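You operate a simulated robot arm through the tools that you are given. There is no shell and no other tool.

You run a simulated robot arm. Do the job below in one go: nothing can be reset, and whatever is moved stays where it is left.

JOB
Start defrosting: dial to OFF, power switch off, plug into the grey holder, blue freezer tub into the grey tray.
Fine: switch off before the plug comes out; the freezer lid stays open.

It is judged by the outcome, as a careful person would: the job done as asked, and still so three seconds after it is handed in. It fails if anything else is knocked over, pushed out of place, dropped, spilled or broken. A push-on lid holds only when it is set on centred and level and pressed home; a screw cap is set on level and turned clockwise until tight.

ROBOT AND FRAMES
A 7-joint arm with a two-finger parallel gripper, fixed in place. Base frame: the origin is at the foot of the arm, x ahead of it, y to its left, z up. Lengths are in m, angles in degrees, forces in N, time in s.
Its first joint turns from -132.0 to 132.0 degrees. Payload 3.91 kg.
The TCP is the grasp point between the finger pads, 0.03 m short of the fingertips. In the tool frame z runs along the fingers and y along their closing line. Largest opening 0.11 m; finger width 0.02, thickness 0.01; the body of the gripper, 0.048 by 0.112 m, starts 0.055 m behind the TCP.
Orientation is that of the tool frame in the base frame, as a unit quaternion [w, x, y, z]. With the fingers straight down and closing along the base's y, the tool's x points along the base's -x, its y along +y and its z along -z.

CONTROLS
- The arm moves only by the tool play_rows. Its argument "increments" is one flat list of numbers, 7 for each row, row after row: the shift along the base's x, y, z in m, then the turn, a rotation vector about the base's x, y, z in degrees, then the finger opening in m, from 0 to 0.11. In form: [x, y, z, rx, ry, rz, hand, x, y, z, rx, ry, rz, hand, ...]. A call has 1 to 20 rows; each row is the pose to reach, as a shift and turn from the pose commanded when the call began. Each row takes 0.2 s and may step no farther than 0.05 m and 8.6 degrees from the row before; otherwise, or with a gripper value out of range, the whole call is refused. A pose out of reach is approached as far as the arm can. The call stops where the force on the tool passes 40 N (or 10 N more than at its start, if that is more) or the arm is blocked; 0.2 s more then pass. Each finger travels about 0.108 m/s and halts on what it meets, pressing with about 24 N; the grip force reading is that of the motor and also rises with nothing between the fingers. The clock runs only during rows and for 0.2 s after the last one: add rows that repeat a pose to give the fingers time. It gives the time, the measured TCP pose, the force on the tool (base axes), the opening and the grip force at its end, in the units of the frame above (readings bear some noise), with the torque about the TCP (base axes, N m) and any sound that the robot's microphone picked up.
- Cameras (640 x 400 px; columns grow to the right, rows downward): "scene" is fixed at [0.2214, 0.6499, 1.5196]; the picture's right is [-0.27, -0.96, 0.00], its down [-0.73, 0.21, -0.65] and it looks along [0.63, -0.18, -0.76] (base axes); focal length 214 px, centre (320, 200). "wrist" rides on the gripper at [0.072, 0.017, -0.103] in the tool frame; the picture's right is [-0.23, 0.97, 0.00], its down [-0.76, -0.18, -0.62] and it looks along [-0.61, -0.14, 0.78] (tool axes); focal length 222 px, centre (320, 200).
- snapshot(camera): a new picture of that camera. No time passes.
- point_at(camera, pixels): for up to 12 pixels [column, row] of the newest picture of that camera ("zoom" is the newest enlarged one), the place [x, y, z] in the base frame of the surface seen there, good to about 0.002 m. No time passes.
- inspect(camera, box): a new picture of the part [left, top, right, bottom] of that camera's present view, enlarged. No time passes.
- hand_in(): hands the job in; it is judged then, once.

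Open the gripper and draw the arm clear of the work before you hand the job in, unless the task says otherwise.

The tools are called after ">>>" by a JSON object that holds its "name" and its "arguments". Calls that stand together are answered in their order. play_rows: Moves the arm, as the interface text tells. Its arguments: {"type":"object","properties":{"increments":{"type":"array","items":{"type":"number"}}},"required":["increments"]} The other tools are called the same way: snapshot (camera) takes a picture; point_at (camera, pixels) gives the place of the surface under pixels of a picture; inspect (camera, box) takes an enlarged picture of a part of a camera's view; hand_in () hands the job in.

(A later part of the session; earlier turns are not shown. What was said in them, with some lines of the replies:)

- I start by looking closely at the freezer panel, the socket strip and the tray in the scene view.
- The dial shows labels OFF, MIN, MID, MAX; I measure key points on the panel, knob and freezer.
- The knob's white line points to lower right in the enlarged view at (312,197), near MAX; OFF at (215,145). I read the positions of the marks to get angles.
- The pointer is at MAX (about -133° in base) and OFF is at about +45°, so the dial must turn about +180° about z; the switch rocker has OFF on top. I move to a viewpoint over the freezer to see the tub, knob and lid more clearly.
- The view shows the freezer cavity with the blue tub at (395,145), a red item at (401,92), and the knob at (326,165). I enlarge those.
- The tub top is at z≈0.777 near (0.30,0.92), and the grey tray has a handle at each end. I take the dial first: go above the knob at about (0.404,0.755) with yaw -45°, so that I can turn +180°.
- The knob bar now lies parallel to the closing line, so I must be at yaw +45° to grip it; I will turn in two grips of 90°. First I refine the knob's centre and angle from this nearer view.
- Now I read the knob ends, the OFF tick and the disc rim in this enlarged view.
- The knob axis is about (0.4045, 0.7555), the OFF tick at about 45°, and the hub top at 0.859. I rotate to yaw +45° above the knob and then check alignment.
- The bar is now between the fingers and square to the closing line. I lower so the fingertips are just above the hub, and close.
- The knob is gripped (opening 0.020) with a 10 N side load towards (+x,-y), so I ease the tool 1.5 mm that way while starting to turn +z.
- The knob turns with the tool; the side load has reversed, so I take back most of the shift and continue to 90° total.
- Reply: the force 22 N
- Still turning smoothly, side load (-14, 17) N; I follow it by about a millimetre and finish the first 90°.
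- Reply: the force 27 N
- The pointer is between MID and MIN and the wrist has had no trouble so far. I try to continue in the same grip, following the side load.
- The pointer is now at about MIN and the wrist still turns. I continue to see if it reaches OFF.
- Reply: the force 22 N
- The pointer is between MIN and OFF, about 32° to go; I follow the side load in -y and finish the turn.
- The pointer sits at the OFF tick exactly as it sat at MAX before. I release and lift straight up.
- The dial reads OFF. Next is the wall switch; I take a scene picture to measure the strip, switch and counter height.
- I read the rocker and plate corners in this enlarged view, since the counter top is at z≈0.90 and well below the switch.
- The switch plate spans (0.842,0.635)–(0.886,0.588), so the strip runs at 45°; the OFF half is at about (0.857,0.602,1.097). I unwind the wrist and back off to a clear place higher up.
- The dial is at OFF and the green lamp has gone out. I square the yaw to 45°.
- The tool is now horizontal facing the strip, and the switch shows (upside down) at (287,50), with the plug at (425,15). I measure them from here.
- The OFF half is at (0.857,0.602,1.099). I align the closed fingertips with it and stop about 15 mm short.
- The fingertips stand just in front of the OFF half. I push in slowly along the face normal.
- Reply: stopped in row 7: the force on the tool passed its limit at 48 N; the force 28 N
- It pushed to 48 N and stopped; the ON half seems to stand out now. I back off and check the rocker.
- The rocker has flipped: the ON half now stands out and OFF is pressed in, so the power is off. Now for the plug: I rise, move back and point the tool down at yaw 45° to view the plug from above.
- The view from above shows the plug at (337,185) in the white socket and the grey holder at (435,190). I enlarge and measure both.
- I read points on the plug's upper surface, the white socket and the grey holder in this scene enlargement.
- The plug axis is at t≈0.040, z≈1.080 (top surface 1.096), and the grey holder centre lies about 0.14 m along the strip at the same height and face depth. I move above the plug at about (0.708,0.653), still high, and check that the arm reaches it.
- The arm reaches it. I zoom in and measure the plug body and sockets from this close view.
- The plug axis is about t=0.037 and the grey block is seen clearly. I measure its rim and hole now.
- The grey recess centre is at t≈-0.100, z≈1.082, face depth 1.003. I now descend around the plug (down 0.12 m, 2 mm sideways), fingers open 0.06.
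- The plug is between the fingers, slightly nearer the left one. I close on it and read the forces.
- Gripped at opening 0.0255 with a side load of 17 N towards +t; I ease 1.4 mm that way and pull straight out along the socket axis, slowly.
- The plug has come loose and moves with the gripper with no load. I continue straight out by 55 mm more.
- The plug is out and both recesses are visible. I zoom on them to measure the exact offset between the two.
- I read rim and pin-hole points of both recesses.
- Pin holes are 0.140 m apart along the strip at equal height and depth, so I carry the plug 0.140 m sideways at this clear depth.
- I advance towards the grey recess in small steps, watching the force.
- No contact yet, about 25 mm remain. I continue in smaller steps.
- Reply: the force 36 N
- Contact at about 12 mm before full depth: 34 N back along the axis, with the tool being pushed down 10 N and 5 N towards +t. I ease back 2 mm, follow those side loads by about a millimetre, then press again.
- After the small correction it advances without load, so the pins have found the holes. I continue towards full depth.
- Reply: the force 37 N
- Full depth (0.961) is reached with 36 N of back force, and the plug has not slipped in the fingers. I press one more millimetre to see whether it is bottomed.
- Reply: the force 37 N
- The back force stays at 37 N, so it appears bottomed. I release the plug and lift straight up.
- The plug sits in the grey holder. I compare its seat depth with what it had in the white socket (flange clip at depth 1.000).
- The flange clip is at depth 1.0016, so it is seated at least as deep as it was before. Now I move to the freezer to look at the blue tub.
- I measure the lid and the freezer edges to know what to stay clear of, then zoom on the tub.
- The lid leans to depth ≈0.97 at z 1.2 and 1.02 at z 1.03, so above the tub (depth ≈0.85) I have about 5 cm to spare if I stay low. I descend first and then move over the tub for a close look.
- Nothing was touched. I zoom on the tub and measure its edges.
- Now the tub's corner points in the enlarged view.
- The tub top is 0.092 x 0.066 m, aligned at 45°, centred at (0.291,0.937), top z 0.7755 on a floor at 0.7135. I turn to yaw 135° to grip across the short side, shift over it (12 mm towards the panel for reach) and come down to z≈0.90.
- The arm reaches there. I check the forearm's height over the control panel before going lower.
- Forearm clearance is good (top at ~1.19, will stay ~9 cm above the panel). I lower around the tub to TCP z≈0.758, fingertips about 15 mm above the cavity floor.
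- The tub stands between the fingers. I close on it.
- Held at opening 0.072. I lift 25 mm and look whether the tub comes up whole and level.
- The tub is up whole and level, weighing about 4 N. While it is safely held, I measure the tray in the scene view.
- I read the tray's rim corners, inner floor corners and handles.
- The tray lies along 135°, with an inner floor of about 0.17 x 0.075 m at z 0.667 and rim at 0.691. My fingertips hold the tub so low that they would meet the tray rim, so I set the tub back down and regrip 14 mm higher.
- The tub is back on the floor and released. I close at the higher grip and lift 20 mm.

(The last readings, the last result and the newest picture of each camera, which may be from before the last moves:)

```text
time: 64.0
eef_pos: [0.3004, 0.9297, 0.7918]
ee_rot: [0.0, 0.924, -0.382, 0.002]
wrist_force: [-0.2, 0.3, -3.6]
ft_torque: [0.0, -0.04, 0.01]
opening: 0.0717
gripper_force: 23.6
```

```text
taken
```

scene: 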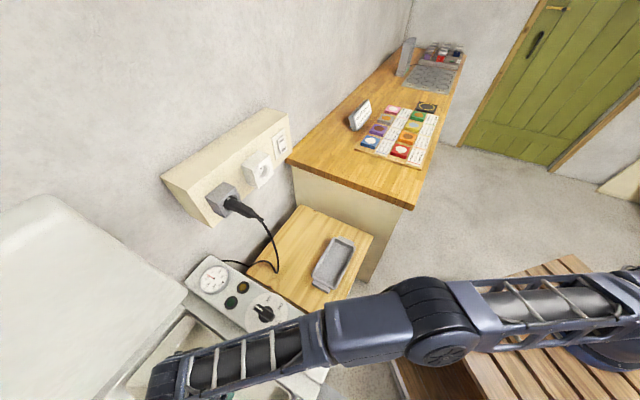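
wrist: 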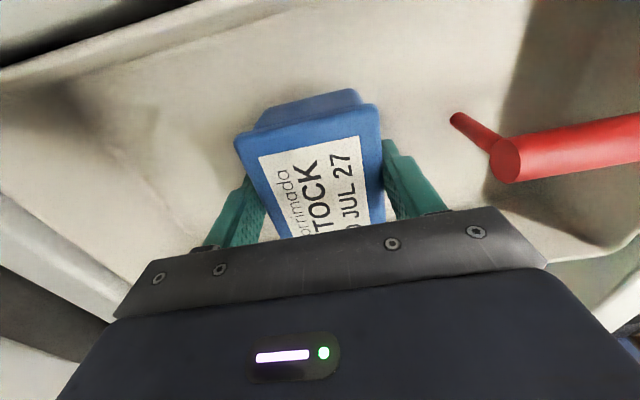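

The tub is held well. I lift it out of the cavity, draw away from the lid and carry it over the panel (tub bottom ≥0.93) to above the tray.

>>> {"name": "play_rows", "arguments": {"increments": [0, 0, 0.04, 0, 0, 0, 0.045, 0, 0, 0.08, 0, 0, 0, 0.045, 0, 0, 0.12, 0, 0, 0, 0.045, 0.01, -0.03, 0.145, 0, 0, 0, 0.045, 0.02, -0.065, 0.165, 0, 0, 0, 0.045, 0.03, -0.1, 0.18, 0, 0, 0, 0.045, 0.055, -0.14, 0.19, 0, 0, 0, 0.045, 0.08, -0.18, 0.2, 0, 0, 0, 0.045, 0.105, -0.22, 0.2, 0, 0, 0, 0.045, 0.13, -0.26, 0.2, 0, 0, 0, 0.045, 0.155, -0.3, 0.2, 0, 0, 0, 0.045, 0.18, -0.34, 0.2, 0, 0, 0, 0.045, 0.21, -0.375, 0.2, 0, 0, 0, 0.045, 0.24, -0.41, 0.2, 0, 0, 0, 0.045, 0.27, -0.44, 0.2, 0, 0, 0, 0.045, 0.283, -0.4485, 0.18, 0, 0, 0, 0.045, 0.283, -0.4485, 0.16, 0, 0, 0, 0.045, 0.283, -0.4485, 0.16, 0, 0, 0, 0.045]}}

>>> {"name": "snapshot", "arguments": {"camera": "wrist"}}

>>> {"name": "snapshot", "arguments": {"camera": "scene"}}

```text
time: 67.8
eef_pos: [0.5843, 0.4793, 0.9512]
ee_rot: [0.001, 0.924, -0.382, 0.001]
wrist_force: [-0.5, 0.3, -2.9]
ft_torque: [-0.02, -0.03, 0.03]
opening: 0.072
gripper_force: 23.9
```

```text
taken
```

wrist: 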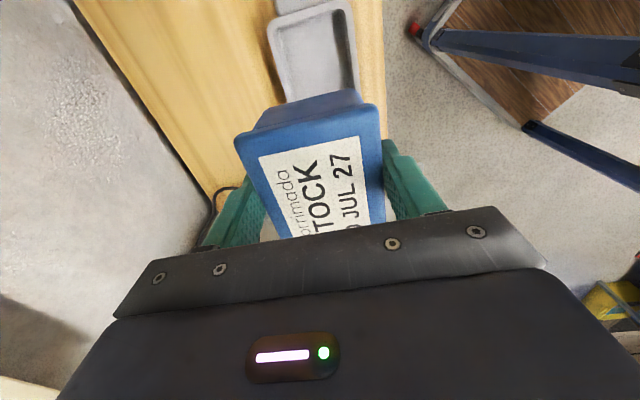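

```text
taken
```

scene: 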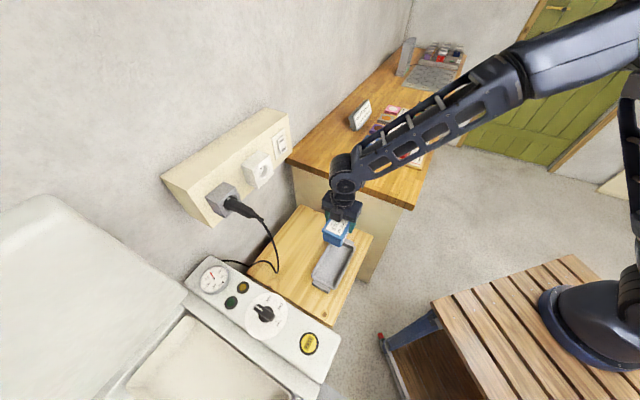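

The tub hangs above the tray. I zoom on both to fix the sideways alignment before lowering.

>>> {"name": "inspect", "arguments": {"camera": "wrist", "box": [220, 0, 400, 160]}}

>>> {"name": "point_at", "arguments": {"camera": "zoom", "pixels": [[208, 70], [228, 70], [428, 30], [405, 30], [215, 150], [235, 150], [435, 100], [415, 100], [300, 120], [350, 30], [420, 240], [200, 300]]}}

>>> {"name": "inspect", "arguments": {"camera": "scene", "box": [295, 215, 375, 300]}}

```text
2.50 times, centred on (310, 80) of wrist
```

zoom: 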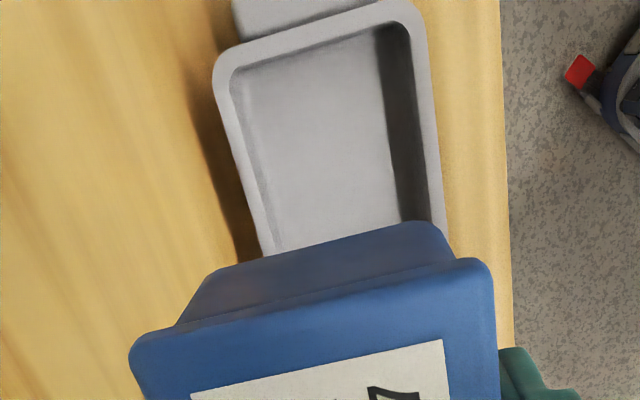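

```text
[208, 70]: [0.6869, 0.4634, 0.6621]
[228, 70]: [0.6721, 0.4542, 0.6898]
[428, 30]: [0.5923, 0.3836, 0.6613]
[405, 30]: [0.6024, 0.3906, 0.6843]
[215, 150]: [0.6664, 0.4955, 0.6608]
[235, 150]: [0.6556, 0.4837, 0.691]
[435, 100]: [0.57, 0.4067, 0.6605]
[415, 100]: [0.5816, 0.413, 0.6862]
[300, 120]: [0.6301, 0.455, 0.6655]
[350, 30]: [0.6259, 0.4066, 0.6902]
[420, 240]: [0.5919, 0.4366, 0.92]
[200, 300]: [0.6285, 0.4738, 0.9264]
```

```text
4.71 times, centred on (335, 258) of scene
```

zoom: 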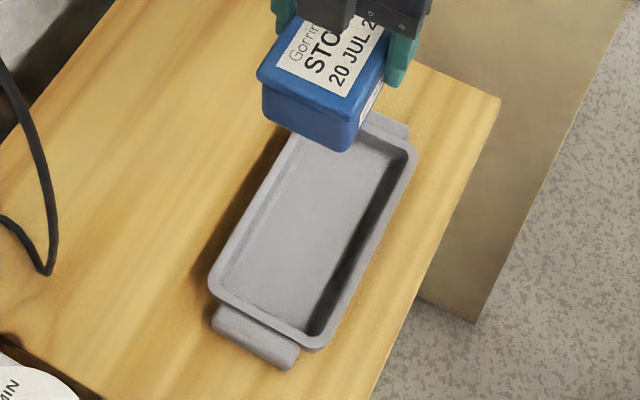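

The tray's inner width centre is at depth ≈0.751, and the tub is at 0.751–0.753, so it is aligned. I lower until the tub bottom is about 10 mm above the tray floor.

>>> {"name": "play_rows", "arguments": {"increments": [-0.001, 0.0, -0.04, 0, 0, 0, 0.045, -0.002, 0.001, -0.08, 0, 0, 0, 0.045, -0.003, 0.001, -0.12, 0, 0, 0, 0.045, -0.003, 0.001, -0.155, 0, 0, 0, 0.045, -0.003, 0.001, -0.185, 0, 0, 0, 0.045, -0.003, 0.001, -0.2, 0, 0, 0, 0.045, -0.003, 0.001, -0.2, 0, 0, 0, 0.045]}}

>>> {"name": "snapshot", "arguments": {"camera": "wrist"}}

>>> {"name": "inspect", "arguments": {"camera": "scene", "box": [295, 215, 375, 300]}}

```text
time: 69.4
eef_pos: [0.5829, 0.4804, 0.7514]
ee_rot: [0.0, 0.924, -0.382, 0.002]
wrist_force: [0.2, 0.5, -4.0]
ft_torque: [-0.04, -0.04, 0.03]
opening: 0.072
gripper_force: 24.0
```

```text
taken
```

wrist: 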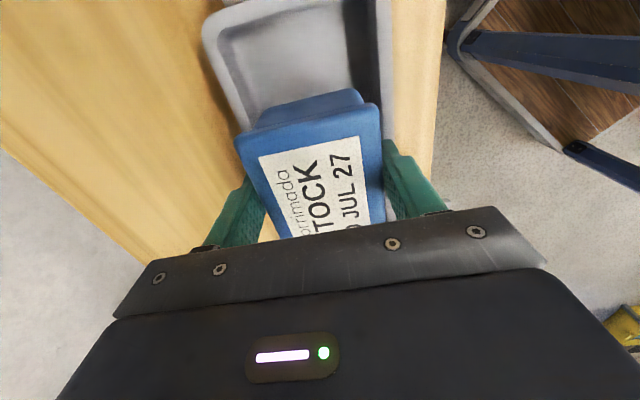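

```text
4.71 times, centred on (335, 258) of scene
```

zoom: 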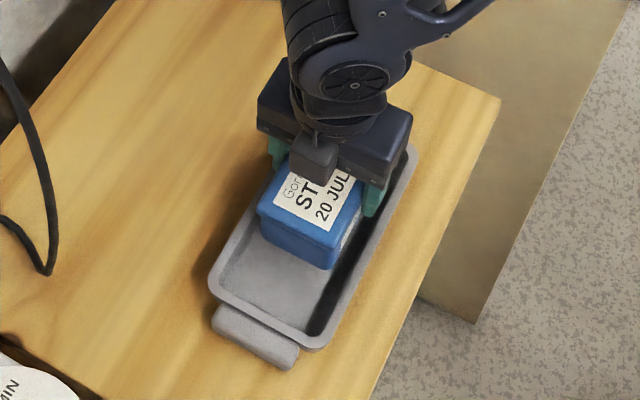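

The tub is just over the tray, bottom about at rim height. I check the tub's lower corners against the tray's inner walls in the scene view.

>>> {"name": "point_at", "arguments": {"camera": "zoom", "pixels": [[262, 228], [328, 262], [258, 210], [335, 245], [300, 290], [240, 262], [330, 300], [222, 270], [352, 310], [295, 250]]}}

>>> {"name": "inspect", "arguments": {"camera": "wrist", "box": [180, 0, 440, 180]}}

>>> {"name": "point_at", "arguments": {"camera": "zoom", "pixels": [[205, 235], [440, 180], [185, 270], [120, 180], [150, 180], [480, 150], [455, 130], [160, 250], [470, 200], [300, 190]]}}

```text
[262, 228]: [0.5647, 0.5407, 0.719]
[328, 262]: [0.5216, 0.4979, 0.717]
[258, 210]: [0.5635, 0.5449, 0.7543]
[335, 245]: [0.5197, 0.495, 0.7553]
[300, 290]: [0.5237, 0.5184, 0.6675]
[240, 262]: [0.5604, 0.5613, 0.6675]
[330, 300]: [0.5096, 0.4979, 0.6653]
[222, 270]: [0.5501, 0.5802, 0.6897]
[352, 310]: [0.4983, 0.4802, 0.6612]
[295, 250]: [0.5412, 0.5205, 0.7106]
```

```text
2.22 times, centred on (310, 90) of wrist
```

zoom: 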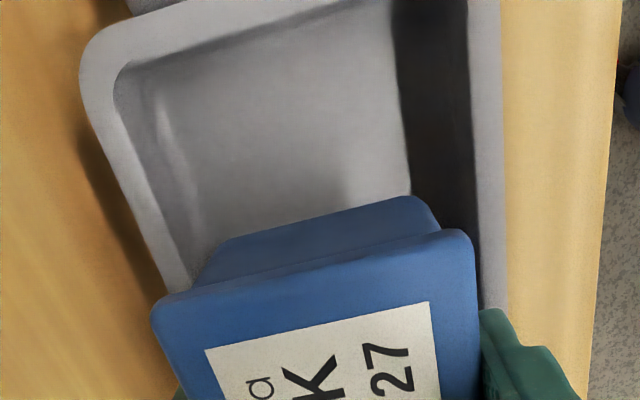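

```text
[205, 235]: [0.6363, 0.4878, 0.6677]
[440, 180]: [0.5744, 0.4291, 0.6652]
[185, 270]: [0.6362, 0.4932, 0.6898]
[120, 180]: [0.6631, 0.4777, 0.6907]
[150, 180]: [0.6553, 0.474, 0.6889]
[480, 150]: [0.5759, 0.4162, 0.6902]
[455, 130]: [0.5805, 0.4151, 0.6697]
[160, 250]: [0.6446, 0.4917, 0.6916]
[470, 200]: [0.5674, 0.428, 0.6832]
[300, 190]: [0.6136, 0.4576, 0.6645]
```

The tub spans depth 0.721–0.782 and the tray's inside 0.704–0.798, so it is centred. I lower the last 27 mm slowly.

>>> {"name": "play_rows", "arguments": {"increments": [0, 0, -0.007, 0, 0, 0, 0.045, 0, 0, -0.013, 0, 0, 0, 0.045, 0, 0, -0.018, 0, 0, 0, 0.045, 0, 0, -0.022, 0, 0, 0, 0.045, 0, 0, -0.0245, 0, 0, 0, 0.045, 0, 0, -0.0245, 0, 0, 0, 0.045]}}

>>> {"name": "snapshot", "arguments": {"camera": "wrist"}}

>>> {"name": "inspect", "arguments": {"camera": "scene", "box": [295, 215, 375, 300]}}

```text
time: 70.8
eef_pos: [0.5823, 0.4827, 0.7291]
ee_rot: [0.001, 0.924, -0.382, 0.001]
wrist_force: [-0.1, 0.2, -3.5]
ft_torque: [-0.06, -0.04, 0.01]
opening: 0.0719
gripper_force: 23.8
```

```text
taken
```

wrist: 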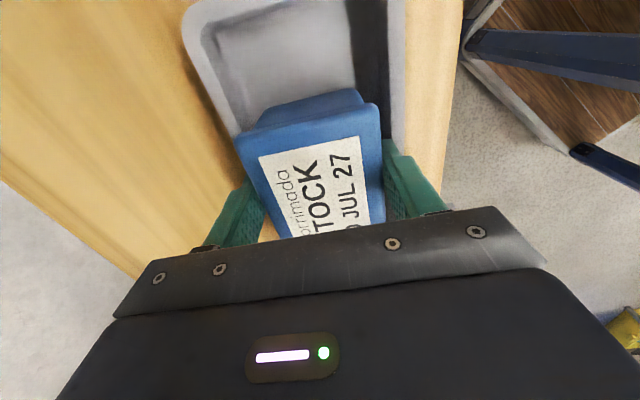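

```text
4.71 times, centred on (335, 258) of scene
```

zoom: 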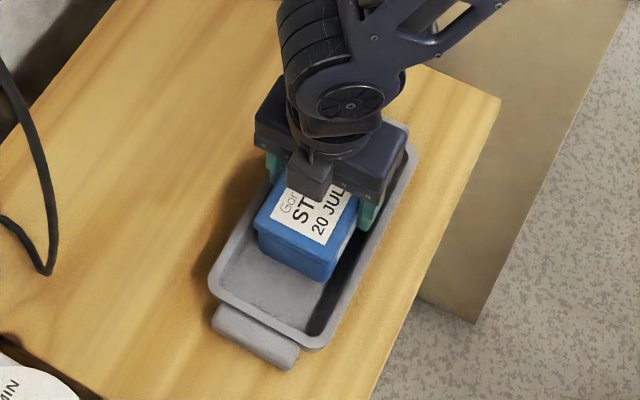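

It still carries the weight (-3.5 N), so I go down another 4 mm in tiny steps.

>>> {"name": "play_rows", "arguments": {"increments": [0, 0, -0.001, 0, 0, 0, 0.045, 0, 0, -0.002, 0, 0, 0, 0.045, 0, 0, -0.003, 0, 0, 0, 0.045, 0, 0, -0.004, 0, 0, 0, 0.045]}}

```text
time: 71.8
eef_pos: [0.5817, 0.481, 0.7231]
ee_rot: [0.001, 0.924, -0.382, 0.002]
wrist_force: [0.1, -1.8, 0.7]
ft_torque: [0.07, -0.01, 0.02]
opening: 0.0718
gripper_force: 23.8
```

The weight is off the tool: the tub stands on the tray floor. I open just a little, to 0.08, so as not to touch the tray rim, then lift straight up.

>>> {"name": "play_rows", "arguments": {"increments": [0, 0, 0, 0, 0, 0, 0.075, 0, 0, 0, 0, 0, 0, 0.08, 0, 0, 0, 0, 0, 0, 0.08, 0, 0, 0.006, 0, 0, 0, 0.08, 0, 0, 0.015, 0, 0, 0, 0.082, 0, 0, 0.035, 0, 0, 0, 0.085, 0, 0, 0.07, 0, 0, 0, 0.085, 0, 0, 0.11, 0, 0, 0, 0.085, 0, 0, 0.15, 0, 0, 0, 0.085, 0, 0, 0.15, 0, 0, 0, 0.085]}}

>>> {"name": "snapshot", "arguments": {"camera": "wrist"}}

>>> {"name": "inspect", "arguments": {"camera": "scene", "box": [295, 215, 375, 300]}}

```text
time: 74.0
eef_pos: [0.5788, 0.4784, 0.8744]
ee_rot: [0.002, 0.924, -0.382, 0.0]
wrist_force: [0.0, 0.2, -0.1]
ft_torque: [0.02, -0.02, 0.02]
opening: 0.0851
gripper_force: 0.1
```

```text
taken
```

wrist: 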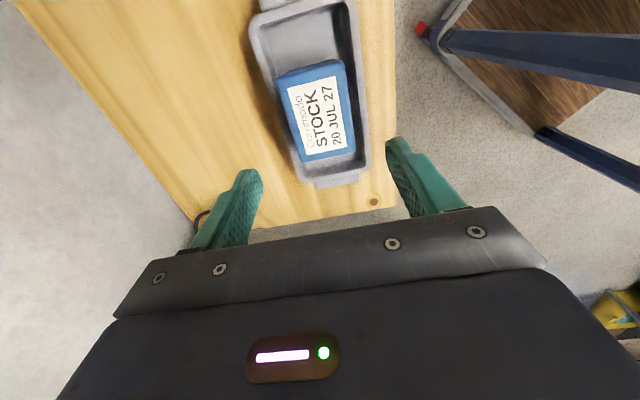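

```text
4.71 times, centred on (335, 258) of scene
```

zoom: 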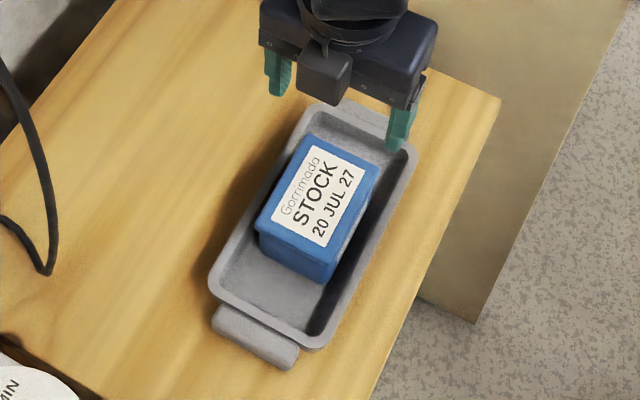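

The tub sits flat inside the tray. I draw the arm up and back, clear of everything, and then check all four items.

>>> {"name": "play_rows", "arguments": {"increments": [0, 0, 0.05, 0, 0, 0, 0.085, 0, 0, 0.1, 0, 0, 0, 0.09, 0, 0, 0.15, 0, 0, 0, 0.1, -0.02, -0.03, 0.19, 0, 0, 0, 0.11, -0.04, -0.06, 0.22, 0, 0, 0, 0.11, -0.06, -0.1, 0.24, 0, 0, 0, 0.11, -0.08, -0.14, 0.25, 0, 0, 0, 0.11, -0.1, -0.18, 0.26, 0, 0, 0, 0.11, -0.1, -0.22, 0.26, 0, 0, 0, 0.11, -0.1, -0.22, 0.26, 0, 0, 0, 0.11]}}

>>> {"name": "snapshot", "arguments": {"camera": "scene"}}

>>> {"name": "inspect", "arguments": {"camera": "scene", "box": [180, 120, 310, 225]}}

>>> {"name": "inspect", "arguments": {"camera": "scene", "box": [100, 250, 340, 400]}}

```text
refused: row 4 steps farther than a row can; nothing moved
```

```text
taken
```

scene: 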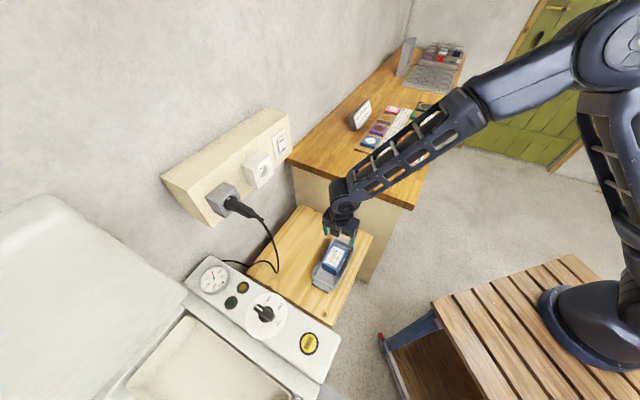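

```text
3.81 times, centred on (245, 172) of scene
```

zoom: 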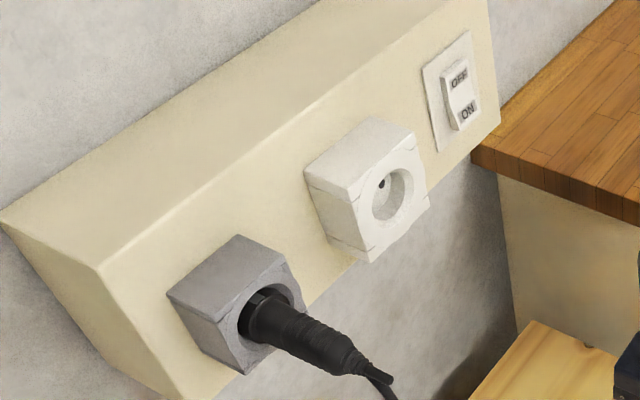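

```text
2.67 times, centred on (220, 325) of scene
```

zoom: 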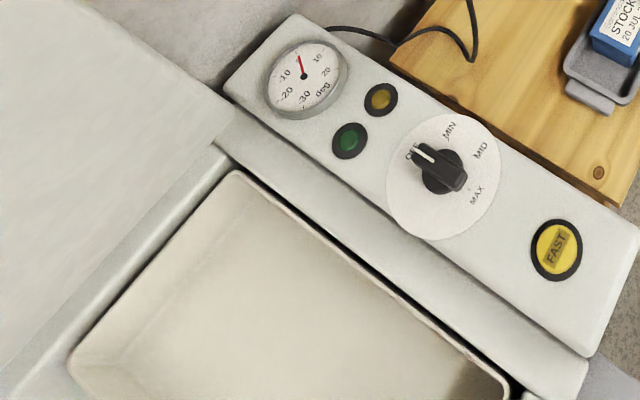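

The retreat was refused for too long a step (nothing moved), while the pictures show dial at OFF, switch off and plug in the grey holder. I retry with shorter steps.

>>> {"name": "play_rows", "arguments": {"increments": [0, 0, 0.045, 0, 0, 0, 0.085, 0, 0, 0.09, 0, 0, 0, 0.09, 0, 0, 0.13, 0, 0, 0, 0.1, -0.015, -0.02, 0.16, 0, 0, 0, 0.11, -0.03, -0.045, 0.185, 0, 0, 0, 0.11, -0.045, -0.08, 0.205, 0, 0, 0, 0.11, -0.06, -0.115, 0.22, 0, 0, 0, 0.11, -0.075, -0.15, 0.23, 0, 0, 0, 0.11, -0.09, -0.19, 0.24, 0, 0, 0, 0.11, -0.09, -0.19, 0.24, 0, 0, 0, 0.11]}}

>>> {"name": "snapshot", "arguments": {"camera": "scene"}}

>>> {"name": "inspect", "arguments": {"camera": "scene", "box": [240, 200, 400, 330]}}

>>> {"name": "inspect", "arguments": {"camera": "scene", "box": [240, 285, 300, 345]}}

```text
time: 76.2
eef_pos: [0.4905, 0.2901, 1.1162]
ee_rot: [0.001, 0.924, -0.382, 0.001]
wrist_force: [0.2, 0.1, -1.0]
ft_torque: [0.01, 0.02, 0.02]
opening: 0.1099
gripper_force: 0.1
```

```text
taken
```

scene: 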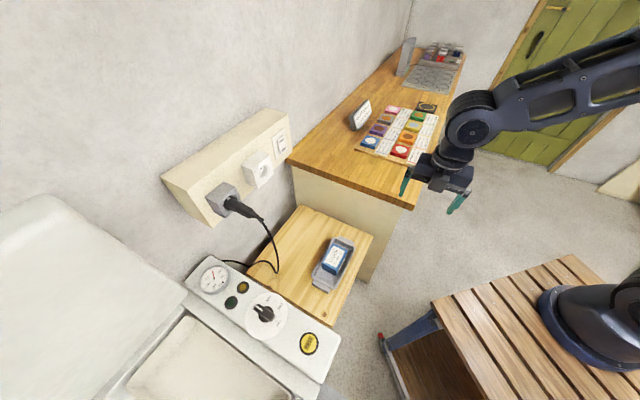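

```text
3.08 times, centred on (320, 265) of scene
```

zoom: 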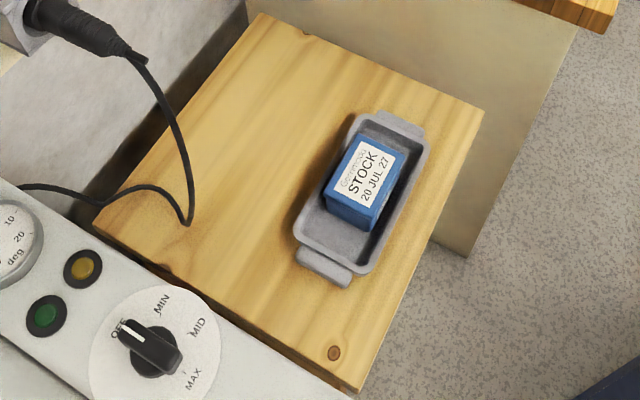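

```text
6.67 times, centred on (270, 315) of scene
```

zoom: 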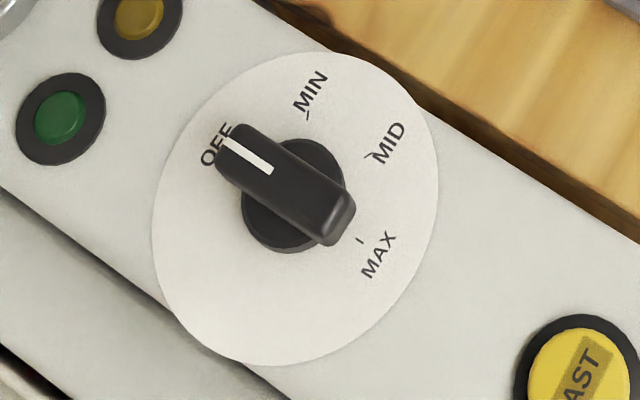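

The dial points at OFF, the switch is off, the plug is in the grey holder and the tub stands in the tray. The lid is still open, and the arm is clear with the gripper open, so I hand in.

>>> {"name": "hand_in", "arguments": {}}

```text
The job is handed in.
```

The freezer is set up to defrost and I've handed the job in. The result hasn't come back yet. The final pictures showed:

- **Dial:** it points at OFF (it was at MAX), and the green lamp has gone out.
- **Power switch:** the rocker is on OFF. I switched it before pulling the plug.
- **Plug:** it is fully in the grey holder, about as deep as it sat in the white socket. The pins caught slightly on the way in, so I shifted the plug about a millimetre and pushed it home.
- **Blue tub:** it stands flat inside the grey tray. I lifted it once, set it back down in the freezer and gripped it higher so the fingers would clear the tray rim.

The freezer lid is still open. Nothing else was knocked or moved that I could see, and the arm is clear with the gripper open.
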